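You operate a simulated robot arm through the tools that you are given. There is no shell and no other tool. Be economical: measure what you need, move in short steps, check, and stop when the job is done.

You are at the controls of a simulated robot arm. One attempt, no reset.

JOB
Pack the grey tray on the top of the wooden table. At the end: the green egg cup stands where the clear cinnamon jar stood; the clear cinnamon jar stands where the red tub (marked "RAW MINCE") stood; the red tub stands on top of the muffin in blue paper; the orange half is on the grey tray; the green thick cucumber slice from the top of the wooden table is on the grey tray; whatever was shut is shut again. Leave all else as you found it, and nothing knocked over.

The check looks at the end state, three seconds after you hand in, the way a careful person would. Anything else that was tipped, shoved, dropped, spilled or broken makes it a failure.

ROBOT AND FRAMES
A 7-joint arm with a two-finger parallel gripper, fixed in place. Base frame: the origin is at the foot of the arm, x ahead of it, y to its left, z up; the work surface is at about z = 0. Units: cm, rad, N and s.
With the tool pointing down near the work surface it reaches from about 24 to 62 cm from the base axis. Its first joint turns from -1.152 to 1.152 rad. Payload 2.6 kg.
Tool frame: the origin (TCP) lies between the finger pads and is the grasp point; the fingertips stand 3 cm ahead of it; z points along the fingers, y is the line along which they close. The gripper opens to 9.4 cm. The fingers are 2.8 cm wide and 1 cm thick; the gripper's body (5 by 9.6 cm) begins 5.5 cm behind the TCP.
Orientation is that of the tool frame in the base frame, as [roll, pitch, yaw] about the fixed x, y, z axes, in that order (R = Rz(yaw) Ry(pitch) Rx(roll)). With the fingers straight down and closing along the base's y, the tool's x points along the base's -x, its y along +y and its z along -z.

CONTROLS
- The arm moves only by the tool servo_tool. Its argument "targets" is a list of rows, each an object (a shift or turn left out is 0, a gripper value left out holds the last) with "translation": the shift along the tool's x, y, z in cm, a list of three; "angular": the turn, a rotation vector about the tool's x, y, z in rad, a list of three. In form: [{"translation": [tx, ty, tz], "angular": [ax, ay, az]}, ...]. A call has 1 to 10 rows; each row shifts and turns the commanded pose from where the row before left it, along the tool's axes as they then stand. "grip" is the gripper command, from -1 (fully open) to 1 (shut), values between in proportion, set as the call begins (left out, the last holds). Rows are played at 5 a second. More than 5 cm and 0.15 rad between two rows, or a gripper value outside its range, and nothing of the call is played. Where a pose cannot be reached the arm comes as near as it can. A force on the tool above 40 N (or 10 N above the force at the start of the call, whichever is more), or a blocked arm, ends the call early, and 0.2 s more pass. Each finger travels about 7.2 cm/s and halts on what it meets, pressing with about 28 N; the grip force reading is that of the motor and also rises with nothing between the fingers. The clock runs only during rows and for 0.2 s after the last one: add rows that do not move to give the fingers time. The reply holds the time, the measured pose of the TCP, the force on the tool along the base axes, the opening and the grip force, in the units named above and with some noise, with the torque about the TCP (base axes, N m) and any sound that the robot's microphone picked up.
- Cameras (640 x 400 px; columns grow to the right, rows downward): "scene" is fixed at [2.79, 42.92, 55.95]; the picture's right is [-0.84, -0.55, 0.00], its down [-0.33, 0.50, -0.80] and it looks along [0.44, -0.67, -0.60] (base axes); focal length 284 px, centre (320, 200). "wrist" rides on the gripper at [7.6, 1.4, -10.3] in the tool frame; the picture's right is [-0.18, 0.98, 0.00], its down [-0.75, -0.14, -0.64] and it looks along [-0.63, -0.12, 0.77] (tool axes); focal length 243 px, centre (320, 200). There is no depth. A picture from a camera that has moved, and an enlarged one, comes with that camera's place and axes in the base frame and with its lens.
- capture(camera): a new picture of that camera. No time passes.
- close_up(camera, box): a new picture of the part [left, top, right, bottom] of that camera's present view, enlarged. No time passes.
- job_done(): hands the job in; it is judged then, once.

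Go step by step. Nothing tells you positions but the pictures and the camera data: compare them with the known pose of the tool, close in by small moves and look again before you grip or let go. The budget is 120 turns and 68 pictures, counting those below and the enlarged ones. Unless the task says otherwise, let go and move clear before handing in, and close with one line.

The tools are called by a JSON object that holds its "name" and its "arguments". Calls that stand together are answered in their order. servo_tool: Moves the arm, as the interface text tells. Its arguments: {"type":"object","properties":{"targets":{"type":"array"},"grip":{"type":"number"}},"required":["targets"]} The other tools are called the same way: capture (camera) takes a picture; close_up (camera, box) takes an enlarged picture of a part of a camera's view; job_done () hands the job in.

At the start:

```text
clock: 0.0
tcp_pos: [42.59, -1.03, 30.78]
ee_rot: [-3.141, 0.001, 3.141]
ft_force: [-0.3, -0.1, 0.8]
torque: [0.01, 0.0, 0.0]
finger_gap: 9.43
grip_force: 0.1
```

scene: 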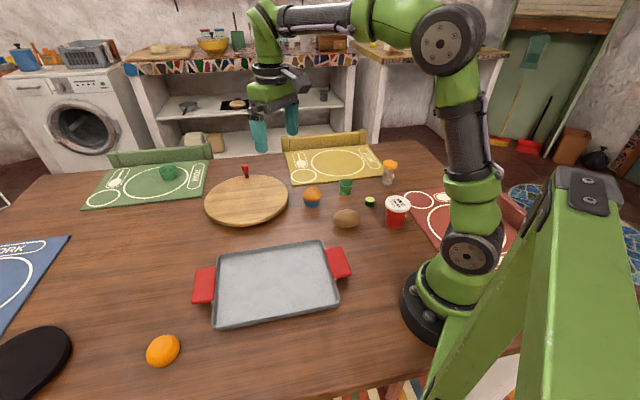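
wrist: 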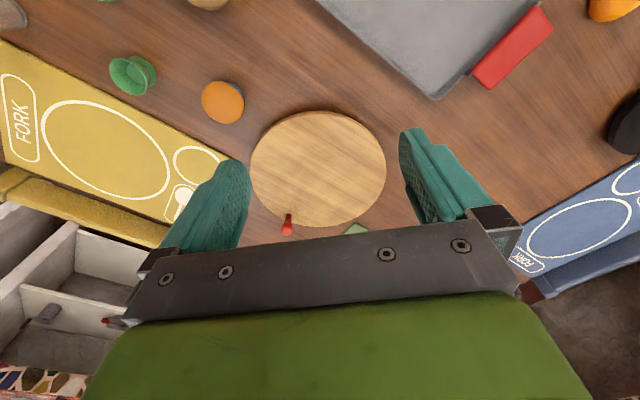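

I see a table with a tray, tub, muffin, jar, small green objects and an orange half. I take enlarged views first to identify them.

{"name": "close_up", "arguments": {"camera": "scene", "box": [280, 140, 440, 240]}}

{"name": "close_up", "arguments": {"camera": "scene", "box": [70, 130, 310, 280]}}

```text
4.00 times, centred on (360, 190) of scene
camera zoom: at [2.79, 42.92, 55.95], right [-0.84, -0.55, 0.0], down [-0.33, 0.5, -0.8], along [0.44, -0.67, -0.6], focal length 1138 px, centre (160, 240)
```

zoom: 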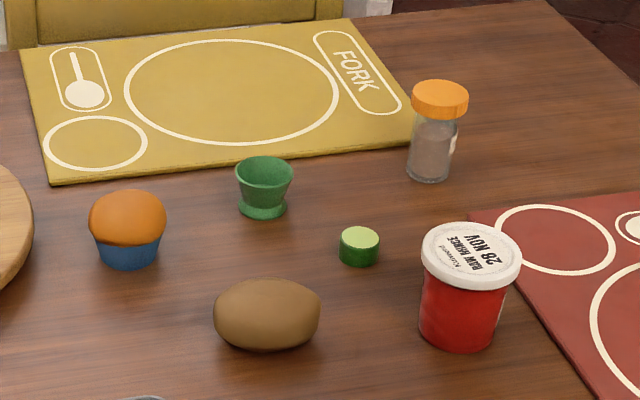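

```text
2.67 times, centred on (190, 205) of scene
camera zoom: at [2.79, 42.92, 55.95], right [-0.84, -0.55, 0.0], down [-0.33, 0.5, -0.8], along [0.44, -0.67, -0.6], focal length 758 px, centre (667, 187)
```

zoom: 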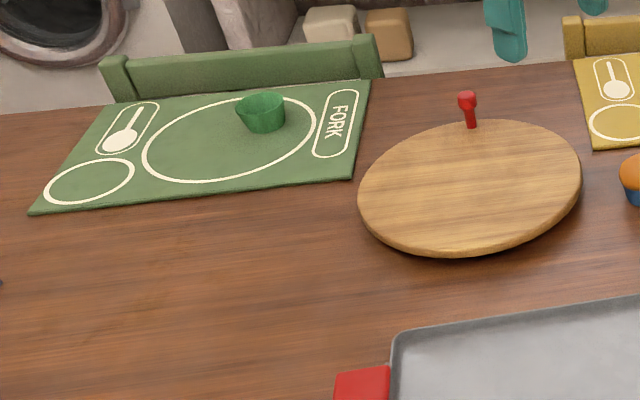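

The egg cup is at about (38.3,-27.2), the jar (29.3,-40.9), the tub (19,-21.8), the muffin (44.4,-16), the cucumber (29,-26), the tray centre (34,14) and the orange (42,37). First I move above the tub and check.

{"name": "servo_tool", "arguments": {"targets": [{"translation": [2.95, -2.6, 1.35]}, {"translation": [2.95, -2.6, 1.35]}, {"translation": [2.95, -2.6, 1.35]}, {"translation": [2.95, -2.6, 1.35]}, {"translation": [2.95, -2.6, 1.35]}, {"translation": [2.95, -2.6, 1.35]}, {"translation": [2.95, -2.6, 1.35]}, {"translation": [2.95, -2.6, 1.35]}, {}, {}], "grip": -1}}

{"name": "capture", "arguments": {"camera": "wrist"}}

{"name": "capture", "arguments": {"camera": "scene"}}

```text
clock: 2.2
tcp_pos: [19.07, -21.94, 19.8]
ee_rot: [-3.141, 0.0, 3.141]
ft_force: [0.1, -0.1, -0.4]
torque: [0.02, 0.02, -0.02]
finger_gap: 9.4
grip_force: 0.1
```

```text
63 pictures are left
camera wrist: at [11.34, -20.55, 29.96], right [0.18, 0.98, 0.0], down [0.75, -0.14, 0.64], along [0.63, -0.12, -0.77], focal length 243 px, centre (320, 200)
```

wrist: 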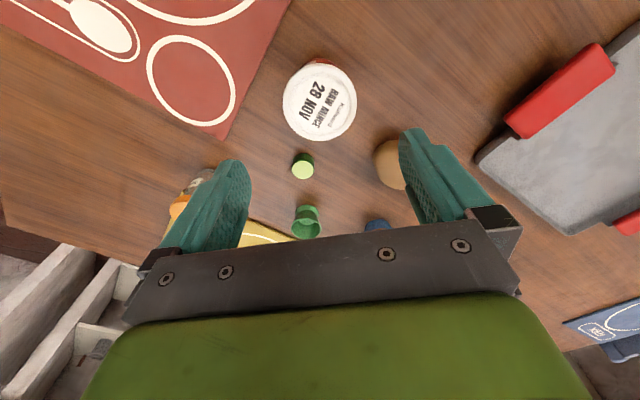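

```text
62 pictures are left
```

scene: 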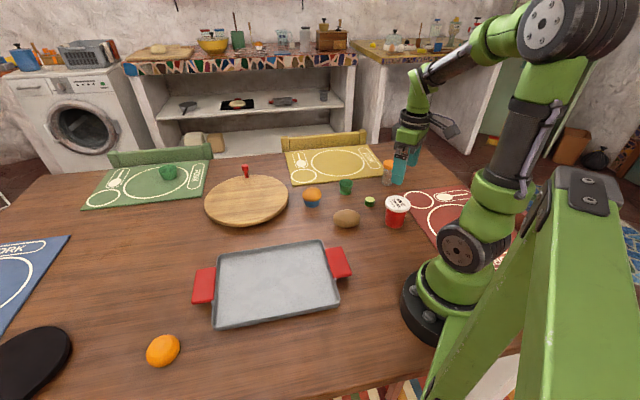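

The tub's lid shows at about (18.6,-21.9), top near z=7.1. I descend around it and close.

{"name": "servo_tool", "arguments": {"targets": [{"translation": [0.3, 0, 3.5]}, {"translation": [0, 0, 3.5]}, {"translation": [0, 0, 3.5]}, {"translation": [0, 0, 2]}, {"translation": [0, 0, 1.4]}, {}, {}]}}

{"name": "close_up", "arguments": {"camera": "scene", "box": [340, 150, 460, 225]}}

{"name": "capture", "arguments": {"camera": "wrist"}}

```text
clock: 3.8
tcp_pos: [18.82, -21.74, 5.99]
ee_rot: [-3.141, 0.002, -3.141]
ft_force: [1.1, -0.2, 1.0]
torque: [-0.03, -0.01, 0.02]
finger_gap: 9.41
grip_force: 0.0
```

```text
5.33 times, centred on (400, 188) of scene
camera zoom: at [2.79, 42.92, 55.95], right [-0.84, -0.55, 0.0], down [-0.33, 0.5, -0.8], along [0.44, -0.67, -0.6], focal length 1517 px, centre (-107, 267)
```

zoom: 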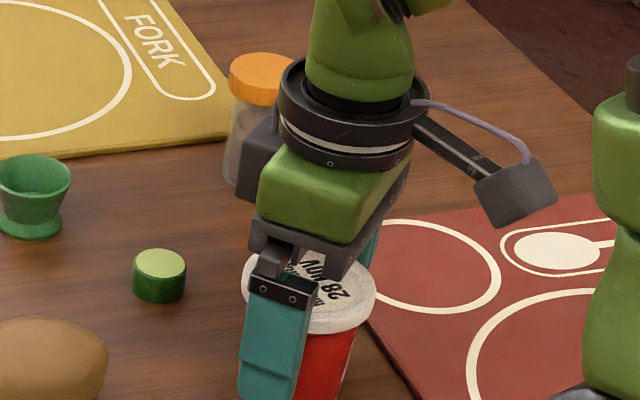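

```text
60 pictures are left
camera wrist: at [11.05, -20.42, 16.19], right [0.18, 0.98, 0.0], down [0.75, -0.14, 0.64], along [0.63, -0.12, -0.77], focal length 243 px, centre (320, 200)
```

wrist: 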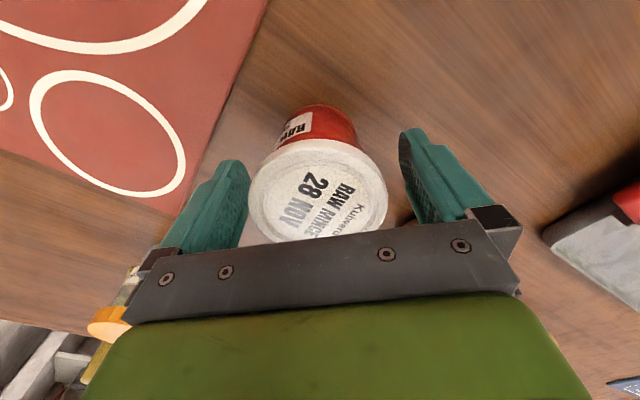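

The tub sits centred between the fingers; I close and watch the grip.

{"name": "servo_tool", "arguments": {"targets": [{"translation": [0.2, 0, 0.2]}, {}, {}, {}, {}], "grip": 1}}

{"name": "servo_tool", "arguments": {"targets": [{"translation": [0, 0, -1]}, {"translation": [0, 0, -1.5]}, {}]}}

{"name": "close_up", "arguments": {"camera": "scene", "box": [340, 150, 460, 225]}}

{"name": "capture", "arguments": {"camera": "wrist"}}

```text
clock: 5.0
tcp_pos: [18.8, -21.95, 5.82]
ee_rot: [-3.141, 0.003, 3.14]
ft_force: [7.8, 2.5, 24.7]
torque: [0.08, -0.3, -0.03]
finger_gap: 7.06
grip_force: 27.8
```

```text
clock: 5.8
tcp_pos: [18.63, -21.77, 8.37]
ee_rot: [-3.141, 0.0, 3.14]
ft_force: [0.1, -0.1, -1.5]
torque: [-0.02, 0.02, -0.03]
finger_gap: 7.08
grip_force: 28.4
```

```text
5.33 times, centred on (400, 188) of scene
camera zoom: at [2.79, 42.92, 55.95], right [-0.84, -0.55, 0.0], down [-0.33, 0.5, -0.8], along [0.44, -0.67, -0.6], focal length 1517 px, centre (-107, 267)
```

zoom: 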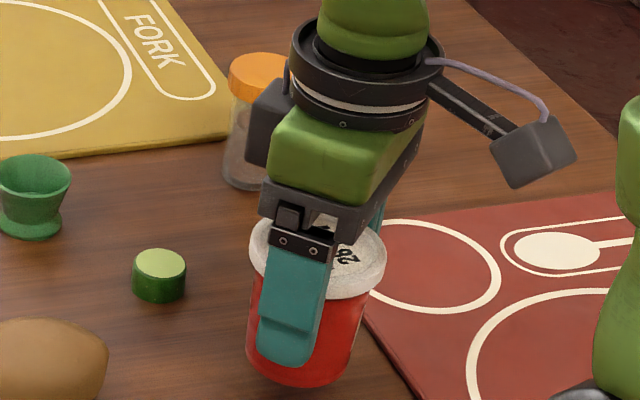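

```text
58 pictures are left
camera wrist: at [10.83, -20.35, 18.48], right [0.18, 0.98, 0.0], down [0.75, -0.14, 0.64], along [0.63, -0.12, -0.77], focal length 243 px, centre (320, 200)
```

wrist: 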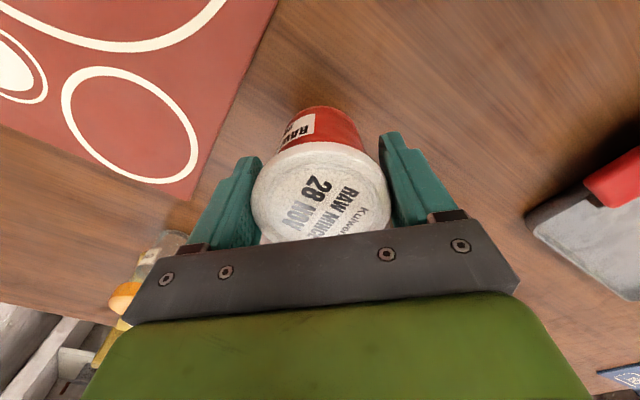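

The tub came up cleanly with its lid on. I raise it and carry it over the muffin.

{"name": "servo_tool", "arguments": {"targets": [{"translation": [0, 0, -4]}, {"translation": [0, 0, -4]}, {"translation": [-4.3, 0.95, 0]}, {"translation": [-4.3, 0.95, 0]}, {"translation": [-4.3, 0.95, 0]}, {"translation": [-4.3, 0.95, 0]}, {"translation": [-4.3, 0.95, 0]}, {"translation": [-4.2, 0.95, 0]}, {}, {}]}}

{"name": "close_up", "arguments": {"camera": "scene", "box": [250, 120, 410, 220]}}

{"name": "capture", "arguments": {"camera": "wrist"}}

```text
clock: 8.0
tcp_pos: [44.49, -16.3, 16.61]
ee_rot: [3.141, 0.0, -3.14]
ft_force: [0.6, -0.3, -2.2]
torque: [0.0, 0.0, 0.01]
finger_gap: 7.05
grip_force: 28.3
```

```text
4.00 times, centred on (330, 170) of scene
camera zoom: at [2.8, 42.92, 55.95], right [-0.84, -0.55, 0.0], down [-0.33, 0.5, -0.8], along [0.44, -0.67, -0.6], focal length 1138 px, centre (280, 320)
```

zoom: 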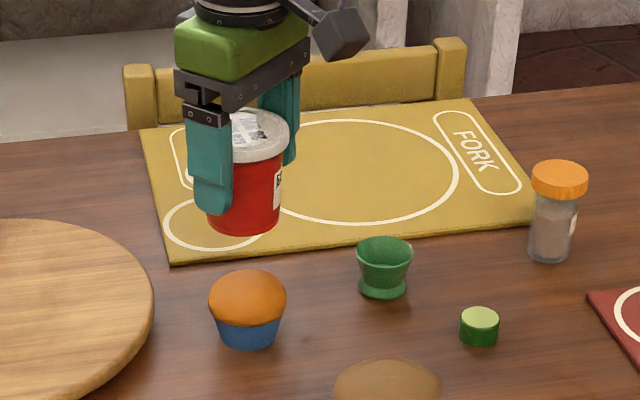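

```text
56 pictures are left
camera wrist: at [36.68, -14.93, 26.76], right [0.18, 0.98, 0.0], down [0.75, -0.14, 0.64], along [0.63, -0.12, -0.77], focal length 243 px, centre (320, 200)
```

wrist: 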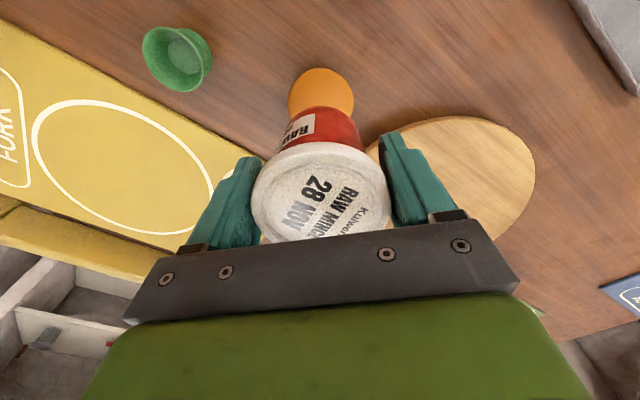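

The tub is aligned over the muffin within a few millimetres. I descend slowly, watching the force.

{"name": "servo_tool", "arguments": {"targets": [{"translation": [0.15, 0, 2]}, {"translation": [0, 0, 1.5]}, {}]}}

{"name": "servo_tool", "arguments": {"targets": [{"translation": [0, 0, 0.3]}, {"translation": [0, 0, 0.3]}, {}]}}

{"name": "close_up", "arguments": {"camera": "scene", "box": [270, 150, 366, 210]}}

```text
clock: 8.8
tcp_pos: [44.25, -16.25, 12.93]
ee_rot: [-3.141, 0.0, 3.141]
ft_force: [-0.3, 0.0, -2.9]
torque: [0.0, -0.01, -0.02]
finger_gap: 7.05
grip_force: 27.9
```

```text
clock: 9.6
tcp_pos: [44.28, -16.23, 12.2]
ee_rot: [-3.14, -0.001, -3.141]
ft_force: [0.7, -0.6, -1.7]
torque: [0.02, 0.01, 0.01]
finger_gap: 7.08
grip_force: 27.9
```

```text
6.67 times, centred on (318, 180) of scene
camera zoom: at [2.8, 42.92, 55.95], right [-0.84, -0.55, 0.0], down [-0.33, 0.5, -0.8], along [0.44, -0.67, -0.6], focal length 1896 px, centre (333, 333)
```

zoom: 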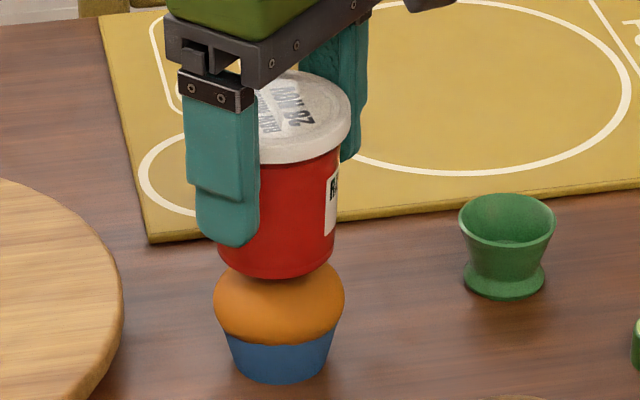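

It is nearly touching and centred. I continue with small steps down.

{"name": "servo_tool", "arguments": {"targets": [{"translation": [0, 0, 0.25]}, {"translation": [0, 0, 0.2]}, {}]}}

{"name": "servo_tool", "arguments": {"targets": [{"translation": [0, 0, 0.2]}, {"translation": [0, 0, 0.1]}, {}]}}

{"name": "close_up", "arguments": {"camera": "scene", "box": [270, 150, 366, 210]}}

```text
clock: 10.4
tcp_pos: [44.23, -16.17, 11.76]
ee_rot: [-3.141, 0.0, -3.14]
ft_force: [-0.7, -0.6, -2.0]
torque: [0.03, -0.02, 0.0]
finger_gap: 7.08
grip_force: 28.2
```

```text
clock: 11.2
tcp_pos: [44.21, -16.12, 11.28]
ee_rot: [3.141, -0.001, 3.141]
ft_force: [0.9, -0.3, -1.2]
torque: [0.04, -0.01, -0.01]
finger_gap: 7.03
grip_force: 28.0
```

```text
6.67 times, centred on (318, 180) of scene
camera zoom: at [2.8, 42.92, 55.95], right [-0.84, -0.55, 0.0], down [-0.33, 0.5, -0.8], along [0.44, -0.67, -0.6], focal length 1896 px, centre (333, 333)
```

zoom: 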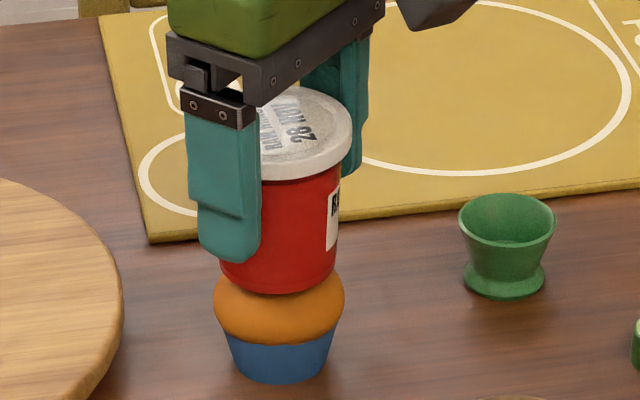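

No contact force yet; I keep lowering in 2 mm steps.

{"name": "servo_tool", "arguments": {"targets": [{"translation": [0, 0, 0.15]}, {"translation": [0, 0, 0.1]}, {}]}}

{"name": "servo_tool", "arguments": {"targets": [{"translation": [0, 0, 0.1]}, {"translation": [0, 0, 0.1]}, {}]}}

{"name": "close_up", "arguments": {"camera": "scene", "box": [294, 170, 342, 200]}}

```text
clock: 12.0
tcp_pos: [44.06, -15.99, 11.18]
ee_rot: [3.141, 0.002, -3.141]
ft_force: [0.1, 0.8, 2.0]
torque: [-0.01, -0.02, -0.02]
finger_gap: 7.07
grip_force: 28.5
```

```text
clock: 12.8
tcp_pos: [44.22, -16.08, 11.19]
ee_rot: [-3.138, 0.005, 3.141]
ft_force: [-0.9, 0.9, 20.0]
torque: [0.0, -0.05, 0.01]
finger_gap: 7.04
grip_force: 28.2
```

```text
13.33 times, centred on (318, 185) of scene
camera zoom: at [2.78, 42.92, 55.95], right [-0.84, -0.55, 0.0], down [-0.33, 0.5, -0.8], along [0.44, -0.67, -0.6], focal length 3793 px, centre (347, 400)
```

zoom: 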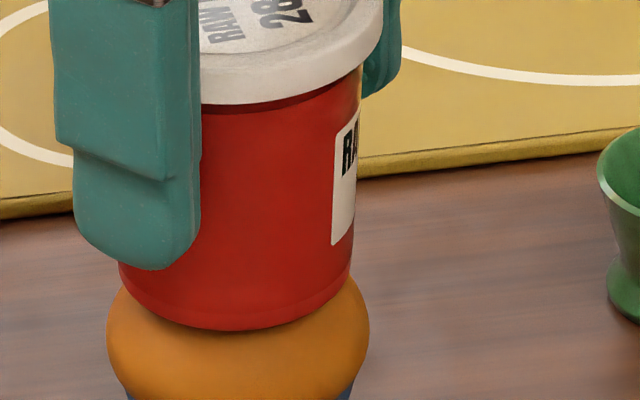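

Contact: 20 N upward. I back off slightly and open just a few millimetres to test whether the tub stays upright.

{"name": "servo_tool", "arguments": {"targets": [{"translation": [0, 0, -0.15]}, {}, {}]}}

{"name": "servo_tool", "arguments": {"targets": [{}, {}, {}, {}], "grip": -0.6}}

{"name": "close_up", "arguments": {"camera": "scene", "box": [278, 155, 358, 205]}}

```text
clock: 13.6
tcp_pos: [44.17, -16.15, 11.13]
ee_rot: [-3.14, 0.001, 3.14]
ft_force: [4.4, -1.2, 11.0]
torque: [-0.22, -0.49, 0.0]
finger_gap: 7.01
grip_force: 28.2
```

```text
clock: 14.6
tcp_pos: [44.14, -16.17, 11.19]
ee_rot: [3.14, 0.001, 3.141]
ft_force: [0.3, -0.3, 0.5]
torque: [-0.03, 0.01, -0.04]
finger_gap: 7.53
grip_force: 0.3
```

```text
8.00 times, centred on (318, 180) of scene
camera zoom: at [2.79, 42.92, 55.95], right [-0.84, -0.55, 0.0], down [-0.33, 0.5, -0.8], along [0.44, -0.67, -0.6], focal length 2276 px, centre (336, 360)
```

zoom: 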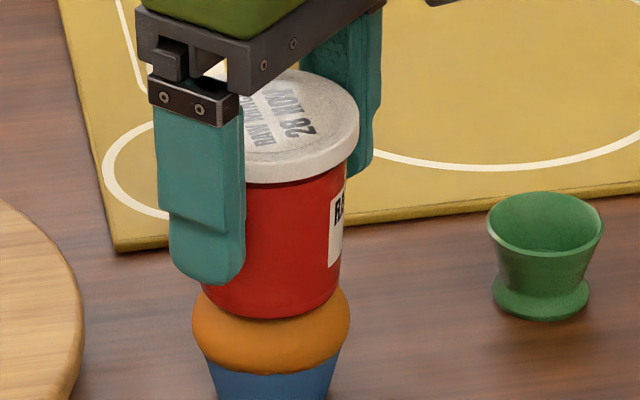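

The tub stands on the muffin by itself. I open fully, then rise straight up.

{"name": "servo_tool", "arguments": {"targets": [{}, {}, {}], "grip": -1}}

{"name": "servo_tool", "arguments": {"targets": [{"translation": [0, 0, -1]}, {"translation": [0, 0, -2]}, {"translation": [0, 0, -4]}, {"translation": [0, 0, -4]}, {}]}}

{"name": "capture", "arguments": {"camera": "wrist"}}

{"name": "close_up", "arguments": {"camera": "scene", "box": [280, 140, 440, 240]}}

```text
clock: 15.4
tcp_pos: [43.98, -16.06, 11.13]
ee_rot: [3.141, 0.0, 3.141]
ft_force: [0.3, -0.6, 0.6]
torque: [-0.02, 0.05, 0.02]
finger_gap: 9.41
grip_force: 0.0
```

```text
clock: 16.6
tcp_pos: [44.27, -16.07, 22.17]
ee_rot: [3.142, 0.0, 3.14]
ft_force: [-0.2, 0.7, 0.3]
torque: [-0.02, -0.02, 0.02]
finger_gap: 9.39
grip_force: 0.0
```

```text
51 pictures are left
camera wrist: at [36.5, -14.69, 32.36], right [0.18, 0.98, 0.0], down [0.75, -0.14, 0.64], along [0.63, -0.12, -0.77], focal length 243 px, centre (320, 200)
```

wrist: 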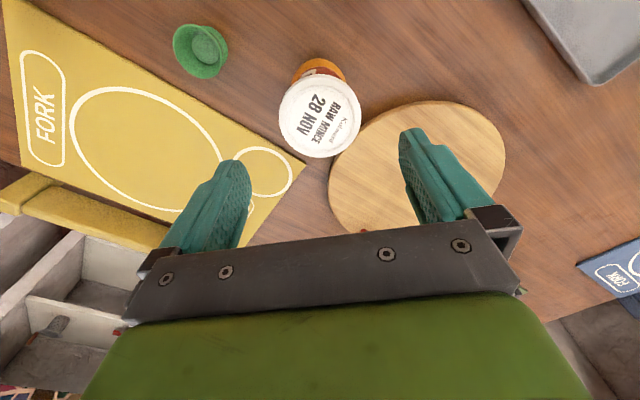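

```text
4.00 times, centred on (360, 190) of scene
camera zoom: at [2.79, 42.92, 55.95], right [-0.84, -0.55, 0.0], down [-0.33, 0.5, -0.8], along [0.44, -0.67, -0.6], focal length 1138 px, centre (160, 240)
```

zoom: 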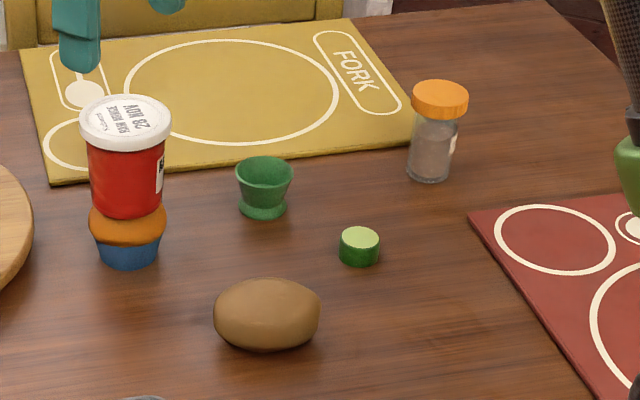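

The tub is stable on the muffin. Next I move above the jar at about (29.3,-40.9).

{"name": "servo_tool", "arguments": {"targets": [{"translation": [2.14, -3.54, 0]}, {"translation": [2.14, -3.54, 0]}, {"translation": [2.14, -3.54, 0.6]}, {"translation": [2.14, -3.54, 0.6]}, {"translation": [2.14, -3.54, 0.6]}, {"translation": [2.14, -3.54, 0.6]}, {"translation": [2.14, -3.54, 0.6]}, {}, {}]}}

{"name": "capture", "arguments": {"camera": "wrist"}}

```text
clock: 18.6
tcp_pos: [29.19, -41.0, 18.97]
ee_rot: [3.141, 0.0, 3.141]
ft_force: [-0.1, -0.3, 0.0]
torque: [0.02, -0.02, 0.03]
finger_gap: 9.38
grip_force: 0.0
```

```text
49 pictures are left
camera wrist: at [21.5, -39.66, 29.14], right [0.18, 0.98, 0.0], down [0.75, -0.14, 0.64], along [0.63, -0.12, -0.77], focal length 243 px, centre (320, 200)
```

wrist: 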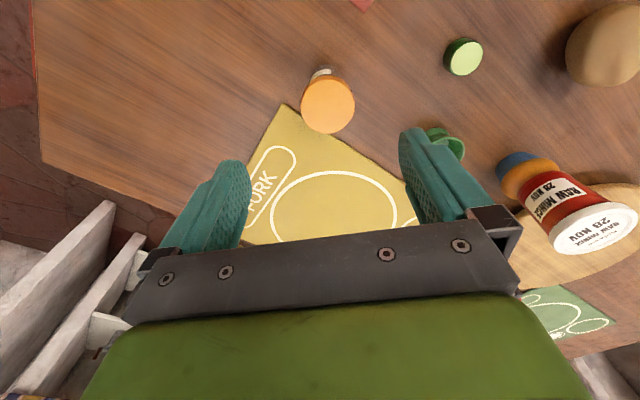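

The jar lid appears at about (28.9,-40.6). I descend around it and look.

{"name": "servo_tool", "arguments": {"targets": [{"translation": [0.2, 0.4, 4]}, {"translation": [0, 0, 4]}, {"translation": [0, 0, 2.5]}, {"translation": [0, 0, 1.4]}, {}, {}]}}

{"name": "capture", "arguments": {"camera": "wrist"}}

{"name": "close_up", "arguments": {"camera": "scene", "box": [340, 140, 436, 200]}}

```text
clock: 20.0
tcp_pos: [29.11, -40.49, 7.21]
ee_rot: [-3.141, 0.002, 3.141]
ft_force: [-0.3, -0.3, 0.5]
torque: [0.03, 0.0, -0.03]
finger_gap: 9.4
grip_force: 0.0
```

```text
48 pictures are left
camera wrist: at [21.36, -39.11, 17.4], right [0.18, 0.98, 0.0], down [0.75, -0.14, 0.64], along [0.63, -0.12, -0.77], focal length 243 px, centre (320, 200)
```

wrist: 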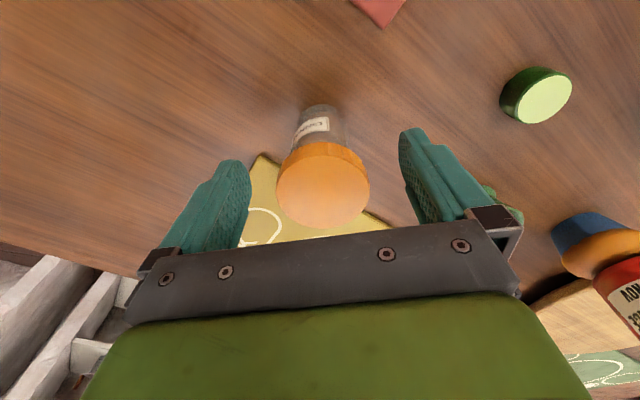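

```text
6.67 times, centred on (388, 170) of scene
camera zoom: at [2.79, 42.92, 55.95], right [-0.84, -0.55, 0.0], down [-0.33, 0.5, -0.8], along [0.44, -0.67, -0.6], focal length 1896 px, centre (-133, 400)
```

zoom: 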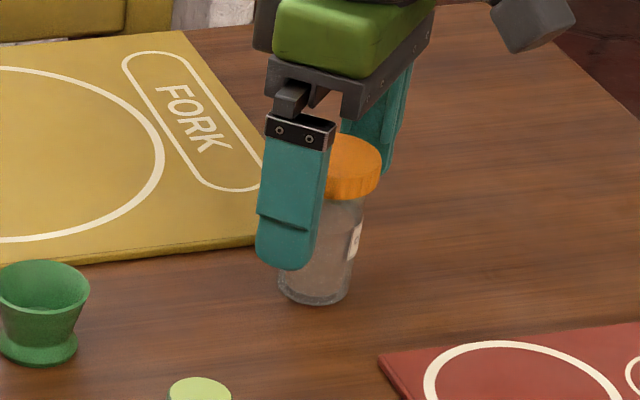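

The jar is centred between the fingers. I lower slightly, close, and lift a little.

{"name": "servo_tool", "arguments": {"targets": [{"translation": [0.2, 0.1, 0.4]}, {}, {}]}}

{"name": "servo_tool", "arguments": {"targets": [{}, {}, {}, {}, {}], "grip": 1}}

{"name": "servo_tool", "arguments": {"targets": [{"translation": [0, 0, -1]}, {"translation": [0, 0, -1.5]}, {}]}}

{"name": "close_up", "arguments": {"camera": "scene", "box": [340, 140, 436, 200]}}

```text
clock: 20.8
tcp_pos: [28.95, -40.43, 6.92]
ee_rot: [3.141, -0.001, 3.141]
ft_force: [0.5, 0.4, -0.2]
torque: [0.01, 0.01, 0.01]
finger_gap: 9.37
grip_force: 0.0
```

```text
clock: 22.0
tcp_pos: [28.8, -40.45, 6.92]
ee_rot: [-3.14, -0.001, -3.141]
ft_force: [0.8, -0.3, -0.5]
torque: [-0.04, -0.01, -0.01]
finger_gap: 4.32
grip_force: 27.9
```

```text
clock: 22.8
tcp_pos: [28.84, -40.5, 9.6]
ee_rot: [3.141, -0.001, 3.141]
ft_force: [-0.2, 0.3, -1.6]
torque: [0.02, -0.02, -0.02]
finger_gap: 4.36
grip_force: 28.0
```

```text
6.67 times, centred on (388, 170) of scene
camera zoom: at [2.79, 42.92, 55.95], right [-0.84, -0.55, 0.0], down [-0.33, 0.5, -0.8], along [0.44, -0.67, -0.6], focal length 1896 px, centre (-133, 400)
```

zoom: 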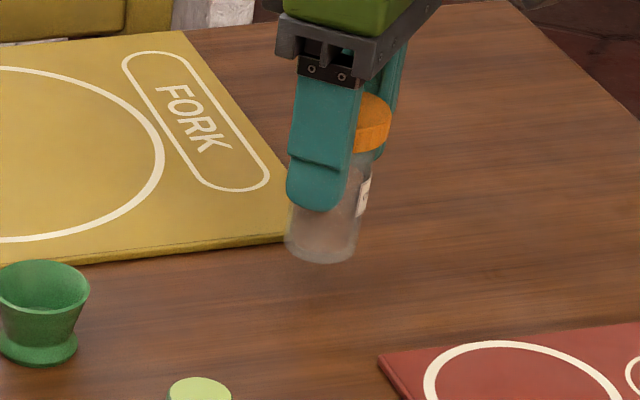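

The jar is lifted with its lid on. I carry it to the tub's old spot at (18.7,-21.9).

{"name": "servo_tool", "arguments": {"targets": [{"translation": [0, 0, -3]}, {"translation": [0, 0, -2]}, {"translation": [2.03, 3.73, 0]}, {"translation": [2.03, 3.73, 0]}, {"translation": [2.03, 3.73, 0]}, {"translation": [2.03, 3.73, 0]}, {"translation": [2.03, 3.73, 0]}, {}, {}]}}

{"name": "servo_tool", "arguments": {"targets": [{"translation": [0, 0, 3]}, {"translation": [0, 0, 2.5]}, {"translation": [0, 0, 1]}, {}]}}

{"name": "close_up", "arguments": {"camera": "scene", "box": [280, 140, 440, 240]}}

```text
clock: 24.8
tcp_pos: [18.65, -21.81, 14.21]
ee_rot: [-3.142, -0.001, 3.141]
ft_force: [0.6, 0.7, -2.1]
torque: [0.05, -0.01, 0.01]
finger_gap: 4.33
grip_force: 28.3
```

```text
clock: 25.8
tcp_pos: [18.54, -21.63, 7.9]
ee_rot: [-3.141, 0.002, -3.141]
ft_force: [-0.2, 0.2, -0.7]
torque: [0.01, 0.04, -0.02]
finger_gap: 4.33
grip_force: 27.9
```

```text
4.00 times, centred on (360, 190) of scene
camera zoom: at [2.79, 42.92, 55.95], right [-0.84, -0.55, 0.0], down [-0.33, 0.5, -0.8], along [0.44, -0.67, -0.6], focal length 1138 px, centre (160, 240)
```

zoom: 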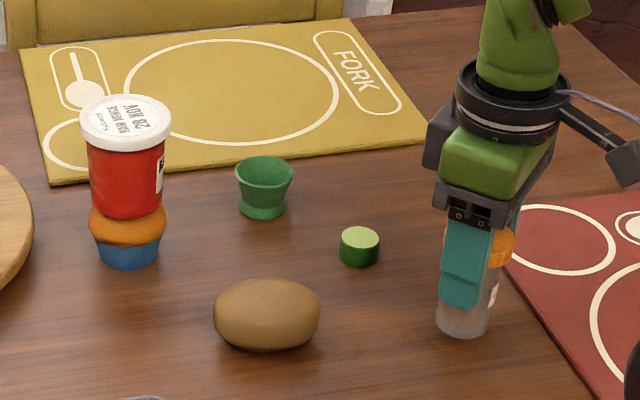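

The jar's base will land on the tub's old spot. I lower the last centimetre gently.

{"name": "servo_tool", "arguments": {"targets": [{"translation": [0, 0, 0.5]}, {"translation": [0, 0, 0.25]}, {}]}}

{"name": "servo_tool", "arguments": {"targets": [{"translation": [0, 0, 0.15]}, {}]}}

{"name": "servo_tool", "arguments": {"targets": [{"translation": [0, 0, 0.1]}, {}]}}

```text
clock: 26.6
tcp_pos: [18.65, -21.73, 7.14]
ee_rot: [-3.141, -0.002, 3.14]
ft_force: [-0.2, 0.5, -1.8]
torque: [-0.01, -0.03, 0.01]
finger_gap: 4.32
grip_force: 27.9
```

```text
clock: 27.2
tcp_pos: [18.61, -21.63, 7.03]
ee_rot: [-3.141, 0.0, 3.141]
ft_force: [0.1, -0.5, -1.3]
torque: [0.01, 0.02, 0.0]
finger_gap: 4.33
grip_force: 28.4
```

```text
clock: 27.8
tcp_pos: [18.62, -21.69, 6.88]
ee_rot: [-3.141, 0.001, -3.141]
ft_force: [-1.2, -0.4, 1.9]
torque: [-0.07, 0.06, -0.01]
finger_gap: 4.32
grip_force: 27.4
```

Contact reached. I open gently, then fully, and rise.

{"name": "servo_tool", "arguments": {"targets": [{}, {}, {}], "grip": -0.05}}

{"name": "servo_tool", "arguments": {"targets": [{}, {}, {}, {}], "grip": -1}}

{"name": "servo_tool", "arguments": {"targets": [{"translation": [0, 0, -1]}, {"translation": [0, 0, -3]}, {"translation": [0, 0, -4]}, {"translation": [0, 0, -4]}, {}]}}

{"name": "close_up", "arguments": {"camera": "scene", "box": [280, 140, 440, 240]}}

```text
clock: 28.6
tcp_pos: [18.67, -21.64, 6.81]
ee_rot: [-3.14, 0.0, -3.141]
ft_force: [0.9, -0.2, -0.3]
torque: [0.03, -0.01, 0.01]
finger_gap: 4.96
grip_force: 0.1
```

```text
clock: 29.6
tcp_pos: [18.63, -21.61, 6.86]
ee_rot: [-3.141, 0.0, 3.141]
ft_force: [-0.1, 0.5, -0.2]
torque: [0.04, -0.04, 0.01]
finger_gap: 9.39
grip_force: 0.1
```

```text
clock: 30.8
tcp_pos: [18.67, -21.64, 19.03]
ee_rot: [-3.141, 0.001, 3.141]
ft_force: [-0.5, -0.6, 0.9]
torque: [-0.02, 0.0, -0.02]
finger_gap: 9.42
grip_force: 0.0
```

```text
4.00 times, centred on (360, 190) of scene
camera zoom: at [2.79, 42.92, 55.95], right [-0.84, -0.55, 0.0], down [-0.33, 0.5, -0.8], along [0.44, -0.67, -0.6], focal length 1138 px, centre (160, 240)
```

zoom: 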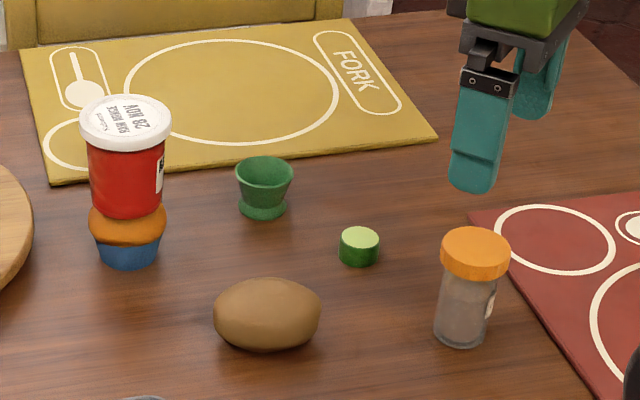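

The jar stands upright on the tub's old spot. Next I go above the egg cup, at about (38.3,-27.3).

{"name": "servo_tool", "arguments": {"targets": [{"translation": [-3.92, -1.13, 0]}, {"translation": [-3.92, -1.13, 0]}, {"translation": [-3.92, -1.13, 0]}, {"translation": [-3.92, -1.13, 1]}, {"translation": [-3.92, -1.13, 2]}, {}, {}]}}

{"name": "capture", "arguments": {"camera": "wrist"}}

```text
clock: 32.4
tcp_pos: [38.25, -27.34, 15.72]
ee_rot: [3.141, 0.0, -3.141]
ft_force: [-0.5, -0.9, -0.1]
torque: [-0.01, 0.01, -0.01]
finger_gap: 9.42
grip_force: 0.1
```

```text
43 pictures are left
camera wrist: at [30.42, -26.04, 25.94], right [0.18, 0.98, 0.0], down [0.75, -0.14, 0.64], along [0.63, -0.12, -0.77], focal length 243 px, centre (320, 200)
```

wrist: 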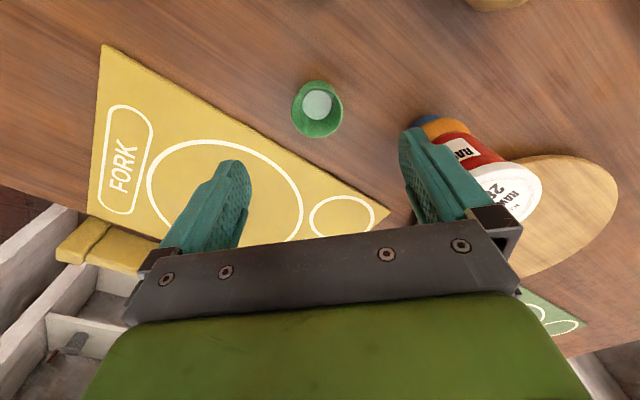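

The egg cup is at about (38.1,-27.55). I descend around it.

{"name": "servo_tool", "arguments": {"targets": [{"translation": [0.15, -0.2, 4]}, {"translation": [0, 0, 4]}, {"translation": [0, 0, 2.5]}, {"translation": [0, 0, 1]}, {}, {}]}}

{"name": "capture", "arguments": {"camera": "wrist"}}

{"name": "close_up", "arguments": {"camera": "scene", "box": [280, 140, 376, 200]}}

```text
clock: 33.8
tcp_pos: [38.03, -27.58, 4.45]
ee_rot: [3.141, -0.001, 3.141]
ft_force: [-0.4, 0.2, -0.1]
torque: [0.03, -0.01, -0.01]
finger_gap: 9.39
grip_force: 0.1
```

```text
42 pictures are left
camera wrist: at [30.3, -26.25, 14.57], right [0.18, 0.98, 0.0], down [0.75, -0.14, 0.64], along [0.63, -0.12, -0.77], focal length 243 px, centre (320, 200)
```

wrist: 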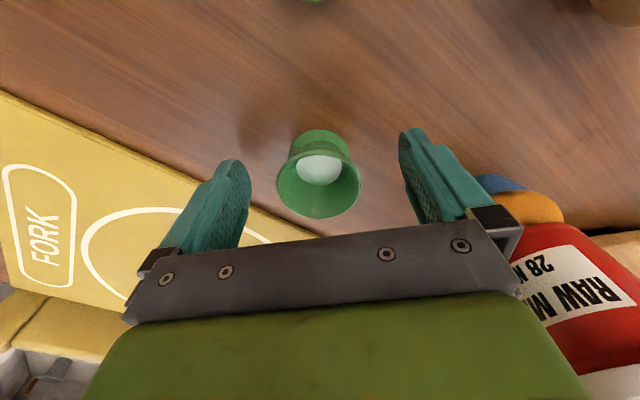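

```text
6.67 times, centred on (328, 170) of scene
camera zoom: at [2.79, 42.92, 55.95], right [-0.84, -0.55, 0.0], down [-0.33, 0.5, -0.8], along [0.44, -0.67, -0.6], focal length 1896 px, centre (267, 400)
```

zoom: 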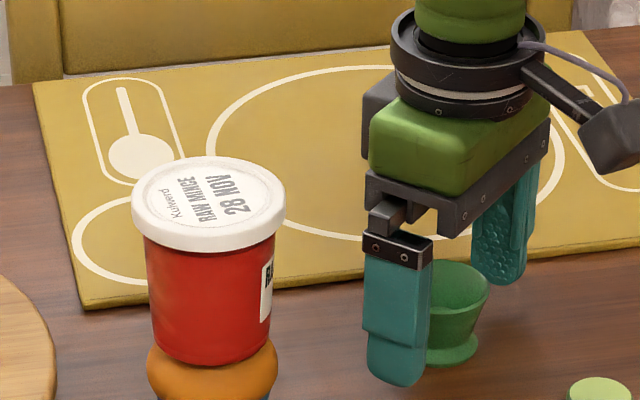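

The cup is between the fingers. I make a tiny sideways correction, lower, close, and lift.

{"name": "servo_tool", "arguments": {"targets": [{"translation": [0, -0.1, 0.3]}, {}, {}]}}

{"name": "servo_tool", "arguments": {"targets": [{}, {}, {}, {}, {}], "grip": 1}}

{"name": "servo_tool", "arguments": {"targets": [{"translation": [0, 0, -1]}, {"translation": [0, 0, -1.5]}, {}]}}

{"name": "capture", "arguments": {"camera": "wrist"}}

{"name": "close_up", "arguments": {"camera": "scene", "box": [280, 140, 376, 200]}}

```text
clock: 34.6
tcp_pos: [37.95, -27.74, 4.13]
ee_rot: [3.14, 0.0, -3.141]
ft_force: [0.0, 0.0, 0.3]
torque: [-0.01, -0.02, 0.03]
finger_gap: 9.39
grip_force: 0.0
```

```text
clock: 35.8
tcp_pos: [37.96, -27.72, 4.16]
ee_rot: [-3.141, 0.001, -3.141]
ft_force: [-0.8, -0.2, 1.6]
torque: [0.02, -0.05, 0.02]
finger_gap: 5.05
grip_force: 27.9
```

```text
clock: 36.6
tcp_pos: [38.07, -27.68, 6.59]
ee_rot: [3.141, -0.001, -3.141]
ft_force: [-0.1, 0.0, -1.5]
torque: [0.0, -0.01, 0.0]
finger_gap: 5.06
grip_force: 27.6
```

```text
40 pictures are left
camera wrist: at [30.29, -26.34, 16.75], right [0.18, 0.98, 0.0], down [0.75, -0.14, 0.64], along [0.63, -0.12, -0.77], focal length 243 px, centre (320, 200)
```

wrist: 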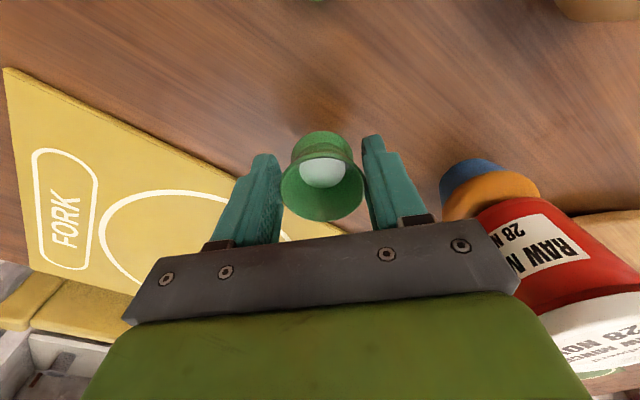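

```text
6.67 times, centred on (328, 170) of scene
camera zoom: at [2.79, 42.92, 55.95], right [-0.84, -0.55, 0.0], down [-0.33, 0.5, -0.8], along [0.44, -0.67, -0.6], focal length 1896 px, centre (267, 400)
```

zoom: 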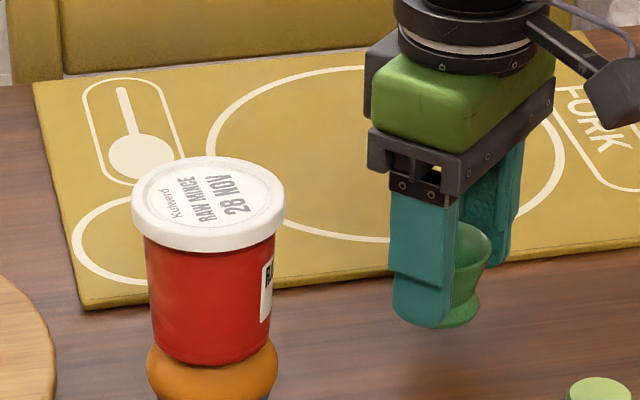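

The egg cup is held upright. I carry it to the jar's old spot at (28.9,-40.5).

{"name": "servo_tool", "arguments": {"targets": [{"translation": [0, 0, -3]}, {"translation": [2.3, -3.2, -1]}, {"translation": [2.3, -3.2, 0]}, {"translation": [2.3, -3.2, 0]}, {"translation": [2.3, -3.2, 0]}, {"translation": [0, 0, 3]}, {"translation": [0, 0, 2]}, {}]}}

{"name": "close_up", "arguments": {"camera": "scene", "box": [280, 140, 440, 240]}}

```text
clock: 38.4
tcp_pos: [28.9, -40.42, 5.53]
ee_rot: [-3.141, -0.001, -3.141]
ft_force: [-0.1, 0.6, -0.7]
torque: [0.01, 0.01, 0.01]
finger_gap: 5.07
grip_force: 27.9
```

```text
4.00 times, centred on (360, 190) of scene
camera zoom: at [2.79, 42.92, 55.95], right [-0.84, -0.55, 0.0], down [-0.33, 0.5, -0.8], along [0.44, -0.67, -0.6], focal length 1138 px, centre (160, 240)
```

zoom: 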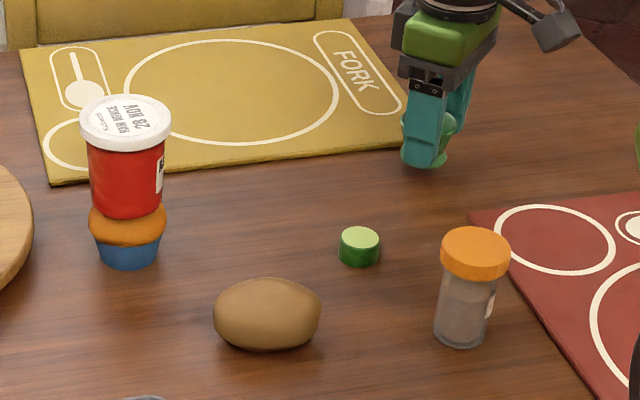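

It is aligned with the jar's old base. I lower gently to contact.

{"name": "servo_tool", "arguments": {"targets": [{"translation": [0, 0, 0.8]}, {"translation": [0, 0, 0.3]}, {}]}}

{"name": "servo_tool", "arguments": {"targets": [{"translation": [0, 0, 0.15]}, {}]}}

{"name": "servo_tool", "arguments": {"targets": [{"translation": [0, 0, 0.1]}, {}]}}

```text
clock: 39.2
tcp_pos: [28.78, -40.44, 4.29]
ee_rot: [3.141, -0.001, 3.139]
ft_force: [0.7, 0.5, -1.7]
torque: [0.0, 0.03, 0.02]
finger_gap: 5.07
grip_force: 27.3
```

```text
clock: 39.8
tcp_pos: [28.82, -40.61, 4.21]
ee_rot: [3.14, 0.001, -3.141]
ft_force: [0.4, -0.3, -1.1]
torque: [0.0, -0.01, 0.03]
finger_gap: 5.06
grip_force: 28.3
```

```text
clock: 40.4
tcp_pos: [28.85, -40.51, 4.09]
ee_rot: [3.141, -0.001, 3.14]
ft_force: [0.2, -0.7, -0.3]
torque: [0.0, 0.04, -0.03]
finger_gap: 5.08
grip_force: 27.9
```

Contact is just made. I release in two stages and rise.

{"name": "servo_tool", "arguments": {"targets": [{"translation": [0, 0, 0.05]}, {}, {}, {}], "grip": -0.2}}

{"name": "servo_tool", "arguments": {"targets": [{}, {}, {}, {}], "grip": -1}}

{"name": "servo_tool", "arguments": {"targets": [{"translation": [0, 0, -1]}, {"translation": [0, 0, -3]}, {"translation": [0, 0, -4]}, {"translation": [0, 0, -3]}, {}]}}

{"name": "close_up", "arguments": {"camera": "scene", "box": [280, 140, 440, 240]}}

```text
clock: 41.4
tcp_pos: [28.87, -40.47, 4.1]
ee_rot: [-3.141, 0.002, -3.141]
ft_force: [-0.6, 0.2, 0.0]
torque: [-0.02, 0.02, 0.03]
finger_gap: 5.65
grip_force: 0.0
```

```text
clock: 42.4
tcp_pos: [28.76, -40.54, 4.21]
ee_rot: [-3.141, 0.0, 3.14]
ft_force: [-0.4, -0.5, 0.0]
torque: [-0.01, -0.04, -0.06]
finger_gap: 9.39
grip_force: 0.1
```

```text
clock: 43.6
tcp_pos: [29.0, -40.64, 15.14]
ee_rot: [3.141, 0.001, -3.14]
ft_force: [-0.2, 0.3, -0.1]
torque: [0.05, 0.02, -0.01]
finger_gap: 9.41
grip_force: 0.0
```

```text
4.00 times, centred on (360, 190) of scene
camera zoom: at [2.79, 42.92, 55.95], right [-0.84, -0.55, 0.0], down [-0.33, 0.5, -0.8], along [0.44, -0.67, -0.6], focal length 1138 px, centre (160, 240)
```

zoom: 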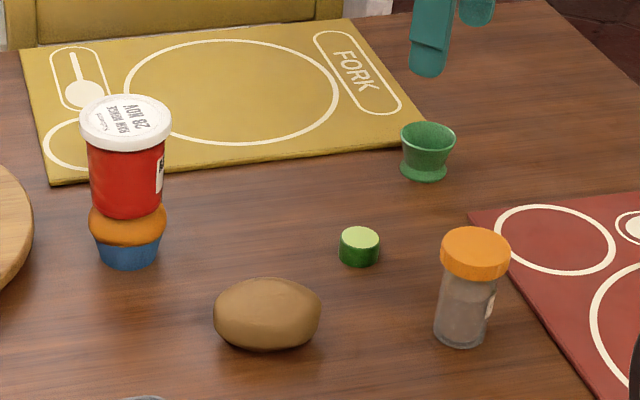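

The egg cup is in place. Next is the cucumber slice, at about (29,-26.1).

{"name": "servo_tool", "arguments": {"targets": [{"translation": [0, 3.6, 0]}, {"translation": [0, 3.6, 0]}, {"translation": [0, 3.6, 0]}, {"translation": [0, 3.6, 1]}, {}, {}]}}

{"name": "capture", "arguments": {"camera": "wrist"}}

```text
clock: 45.0
tcp_pos: [28.92, -26.04, 14.09]
ee_rot: [-3.141, -0.001, -3.141]
ft_force: [0.1, 0.0, -0.1]
torque: [0.02, 0.01, 0.01]
finger_gap: 9.39
grip_force: 0.0
```

```text
36 pictures are left
camera wrist: at [21.24, -24.63, 24.31], right [0.18, 0.98, 0.0], down [0.75, -0.14, 0.64], along [0.63, -0.12, -0.77], focal length 243 px, centre (320, 200)
```

wrist: 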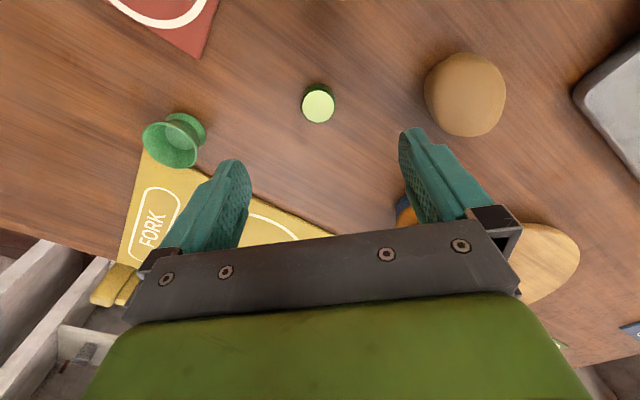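

The slice is at about (28.85,-26.2) and the potato is clear of the right finger. I narrow the opening to 7 cm and descend.

{"name": "servo_tool", "arguments": {"targets": [{"translation": [0, -0.15, 4]}, {"translation": [0, 0, 4]}, {"translation": [0, 0, 1.5]}, {"translation": [0, 0, 0.7]}, {}, {}], "grip": -0.5}}

{"name": "capture", "arguments": {"camera": "wrist"}}

{"name": "close_up", "arguments": {"camera": "scene", "box": [320, 160, 416, 220]}}

```text
clock: 46.4
tcp_pos: [28.94, -26.23, 4.0]
ee_rot: [-3.141, 0.0, 3.14]
ft_force: [-0.1, -0.7, 0.8]
torque: [0.01, -0.01, 0.01]
finger_gap: 7.07
grip_force: 0.1
```

```text
35 pictures are left
camera wrist: at [21.16, -24.94, 14.16], right [0.18, 0.98, 0.0], down [0.75, -0.14, 0.64], along [0.63, -0.12, -0.77], focal length 243 px, centre (320, 200)
```

wrist: 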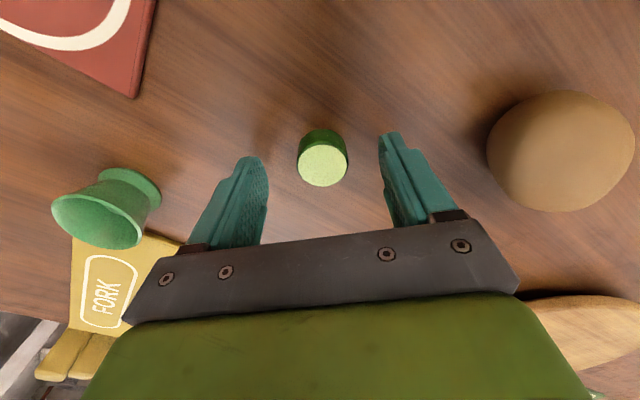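

```text
6.67 times, centred on (368, 190) of scene
camera zoom: at [2.79, 42.92, 55.95], right [-0.84, -0.55, 0.0], down [-0.33, 0.5, -0.8], along [0.44, -0.67, -0.6], focal length 1896 px, centre (0, 267)
```

zoom: 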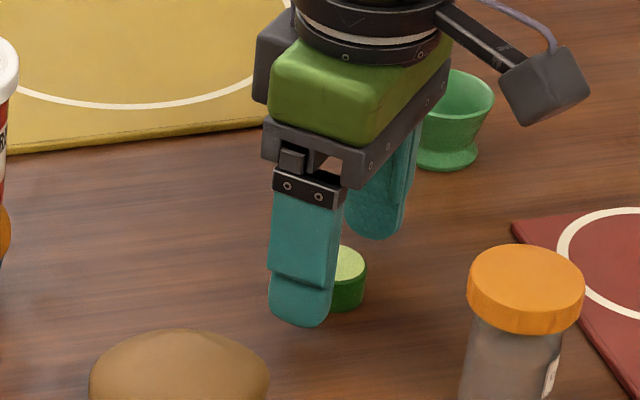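

It is centred. I lower 0.6 cm, close and lift.

{"name": "servo_tool", "arguments": {"targets": [{"translation": [0, 0, 0.6]}, {}, {}]}}

{"name": "servo_tool", "arguments": {"targets": [{}, {}, {}, {}, {}], "grip": 1}}

{"name": "servo_tool", "arguments": {"targets": [{"translation": [0, 0, -1]}, {"translation": [0, 0, -3]}, {"translation": [0, 0, -4]}, {"translation": [0, 0, -4]}, {}]}}

{"name": "capture", "arguments": {"camera": "wrist"}}

{"name": "capture", "arguments": {"camera": "scene"}}

```text
clock: 47.2
tcp_pos: [28.83, -26.32, 3.37]
ee_rot: [3.14, -0.001, -3.141]
ft_force: [0.1, 0.3, 0.0]
torque: [0.02, -0.02, 0.03]
finger_gap: 7.06
grip_force: 0.1
```

```text
clock: 48.4
tcp_pos: [28.87, -26.38, 3.52]
ee_rot: [3.14, 0.0, 3.14]
ft_force: [-0.9, 0.6, -0.2]
torque: [-0.01, 0.01, 0.01]
finger_gap: 2.86
grip_force: 28.3
```

```text
clock: 49.6
tcp_pos: [29.0, -26.15, 15.6]
ee_rot: [3.141, 0.001, -3.14]
ft_force: [0.3, -0.1, 0.1]
torque: [-0.03, 0.02, -0.01]
finger_gap: 2.86
grip_force: 27.9
```

```text
33 pictures are left
camera wrist: at [21.16, -24.86, 25.69], right [0.18, 0.98, 0.0], down [0.75, -0.14, 0.64], along [0.63, -0.12, -0.77], focal length 243 px, centre (320, 200)
```

wrist: 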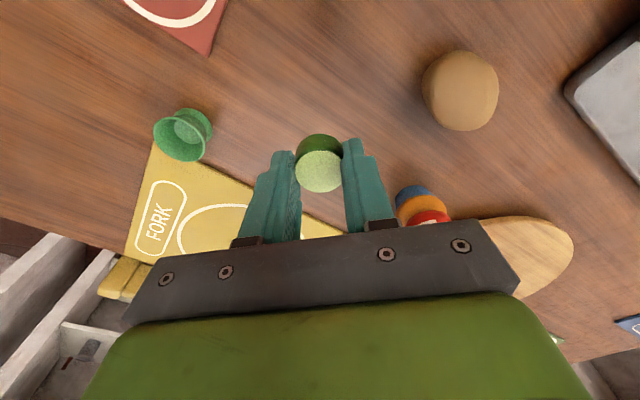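

```text
32 pictures are left
```

scene: 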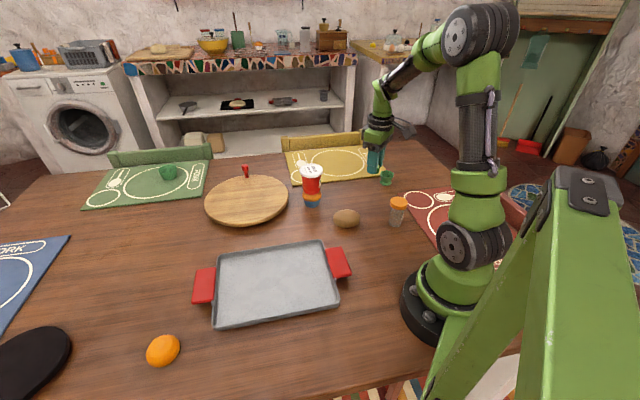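

The slice is held. I carry it along +y over the tray, to about (29,11).

{"name": "servo_tool", "arguments": {"targets": [{"translation": [0, 4.65, 0]}, {"translation": [0, 4.65, 0]}, {"translation": [0, 4.65, 0]}, {"translation": [0, 4.65, 0]}, {"translation": [0, 4.65, 0]}, {"translation": [0, 4.65, 0]}, {"translation": [0, 4.65, 0]}, {"translation": [0, 4.65, 0]}, {}, {}]}}

{"name": "servo_tool", "arguments": {"targets": [{"translation": [0, 0, 4]}, {"translation": [0, 0, 3]}, {}, {}]}}

{"name": "close_up", "arguments": {"camera": "scene", "box": [190, 225, 366, 335]}}

{"name": "capture", "arguments": {"camera": "wrist"}}

```text
clock: 51.8
tcp_pos: [28.92, 11.08, 15.44]
ee_rot: [-3.141, 0.0, -3.14]
ft_force: [-0.2, -0.5, 0.1]
torque: [0.03, 0.0, 0.01]
finger_gap: 2.85
grip_force: 27.8
```

```text
clock: 52.8
tcp_pos: [28.73, 10.96, 8.35]
ee_rot: [3.141, 0.0, -3.141]
ft_force: [0.5, -0.1, 0.7]
torque: [-0.04, -0.01, 0.01]
finger_gap: 2.88
grip_force: 27.9
```

```text
3.64 times, centred on (278, 280) of scene
camera zoom: at [2.79, 42.92, 55.95], right [-0.84, -0.55, 0.0], down [-0.33, 0.5, -0.8], along [0.44, -0.67, -0.6], focal length 1034 px, centre (473, -91)
```

zoom: 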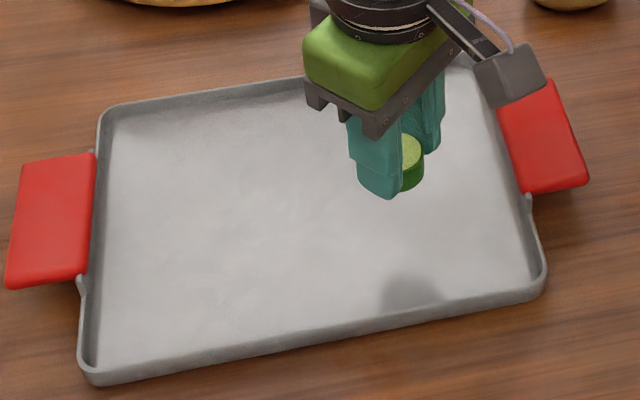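

```text
30 pictures are left
camera wrist: at [21.13, 12.35, 18.47], right [0.18, 0.98, 0.0], down [0.75, -0.14, 0.64], along [0.63, -0.12, -0.77], focal length 243 px, centre (320, 200)
```

wrist: 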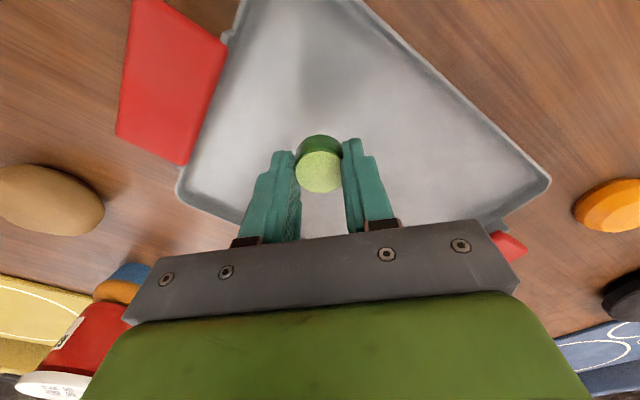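

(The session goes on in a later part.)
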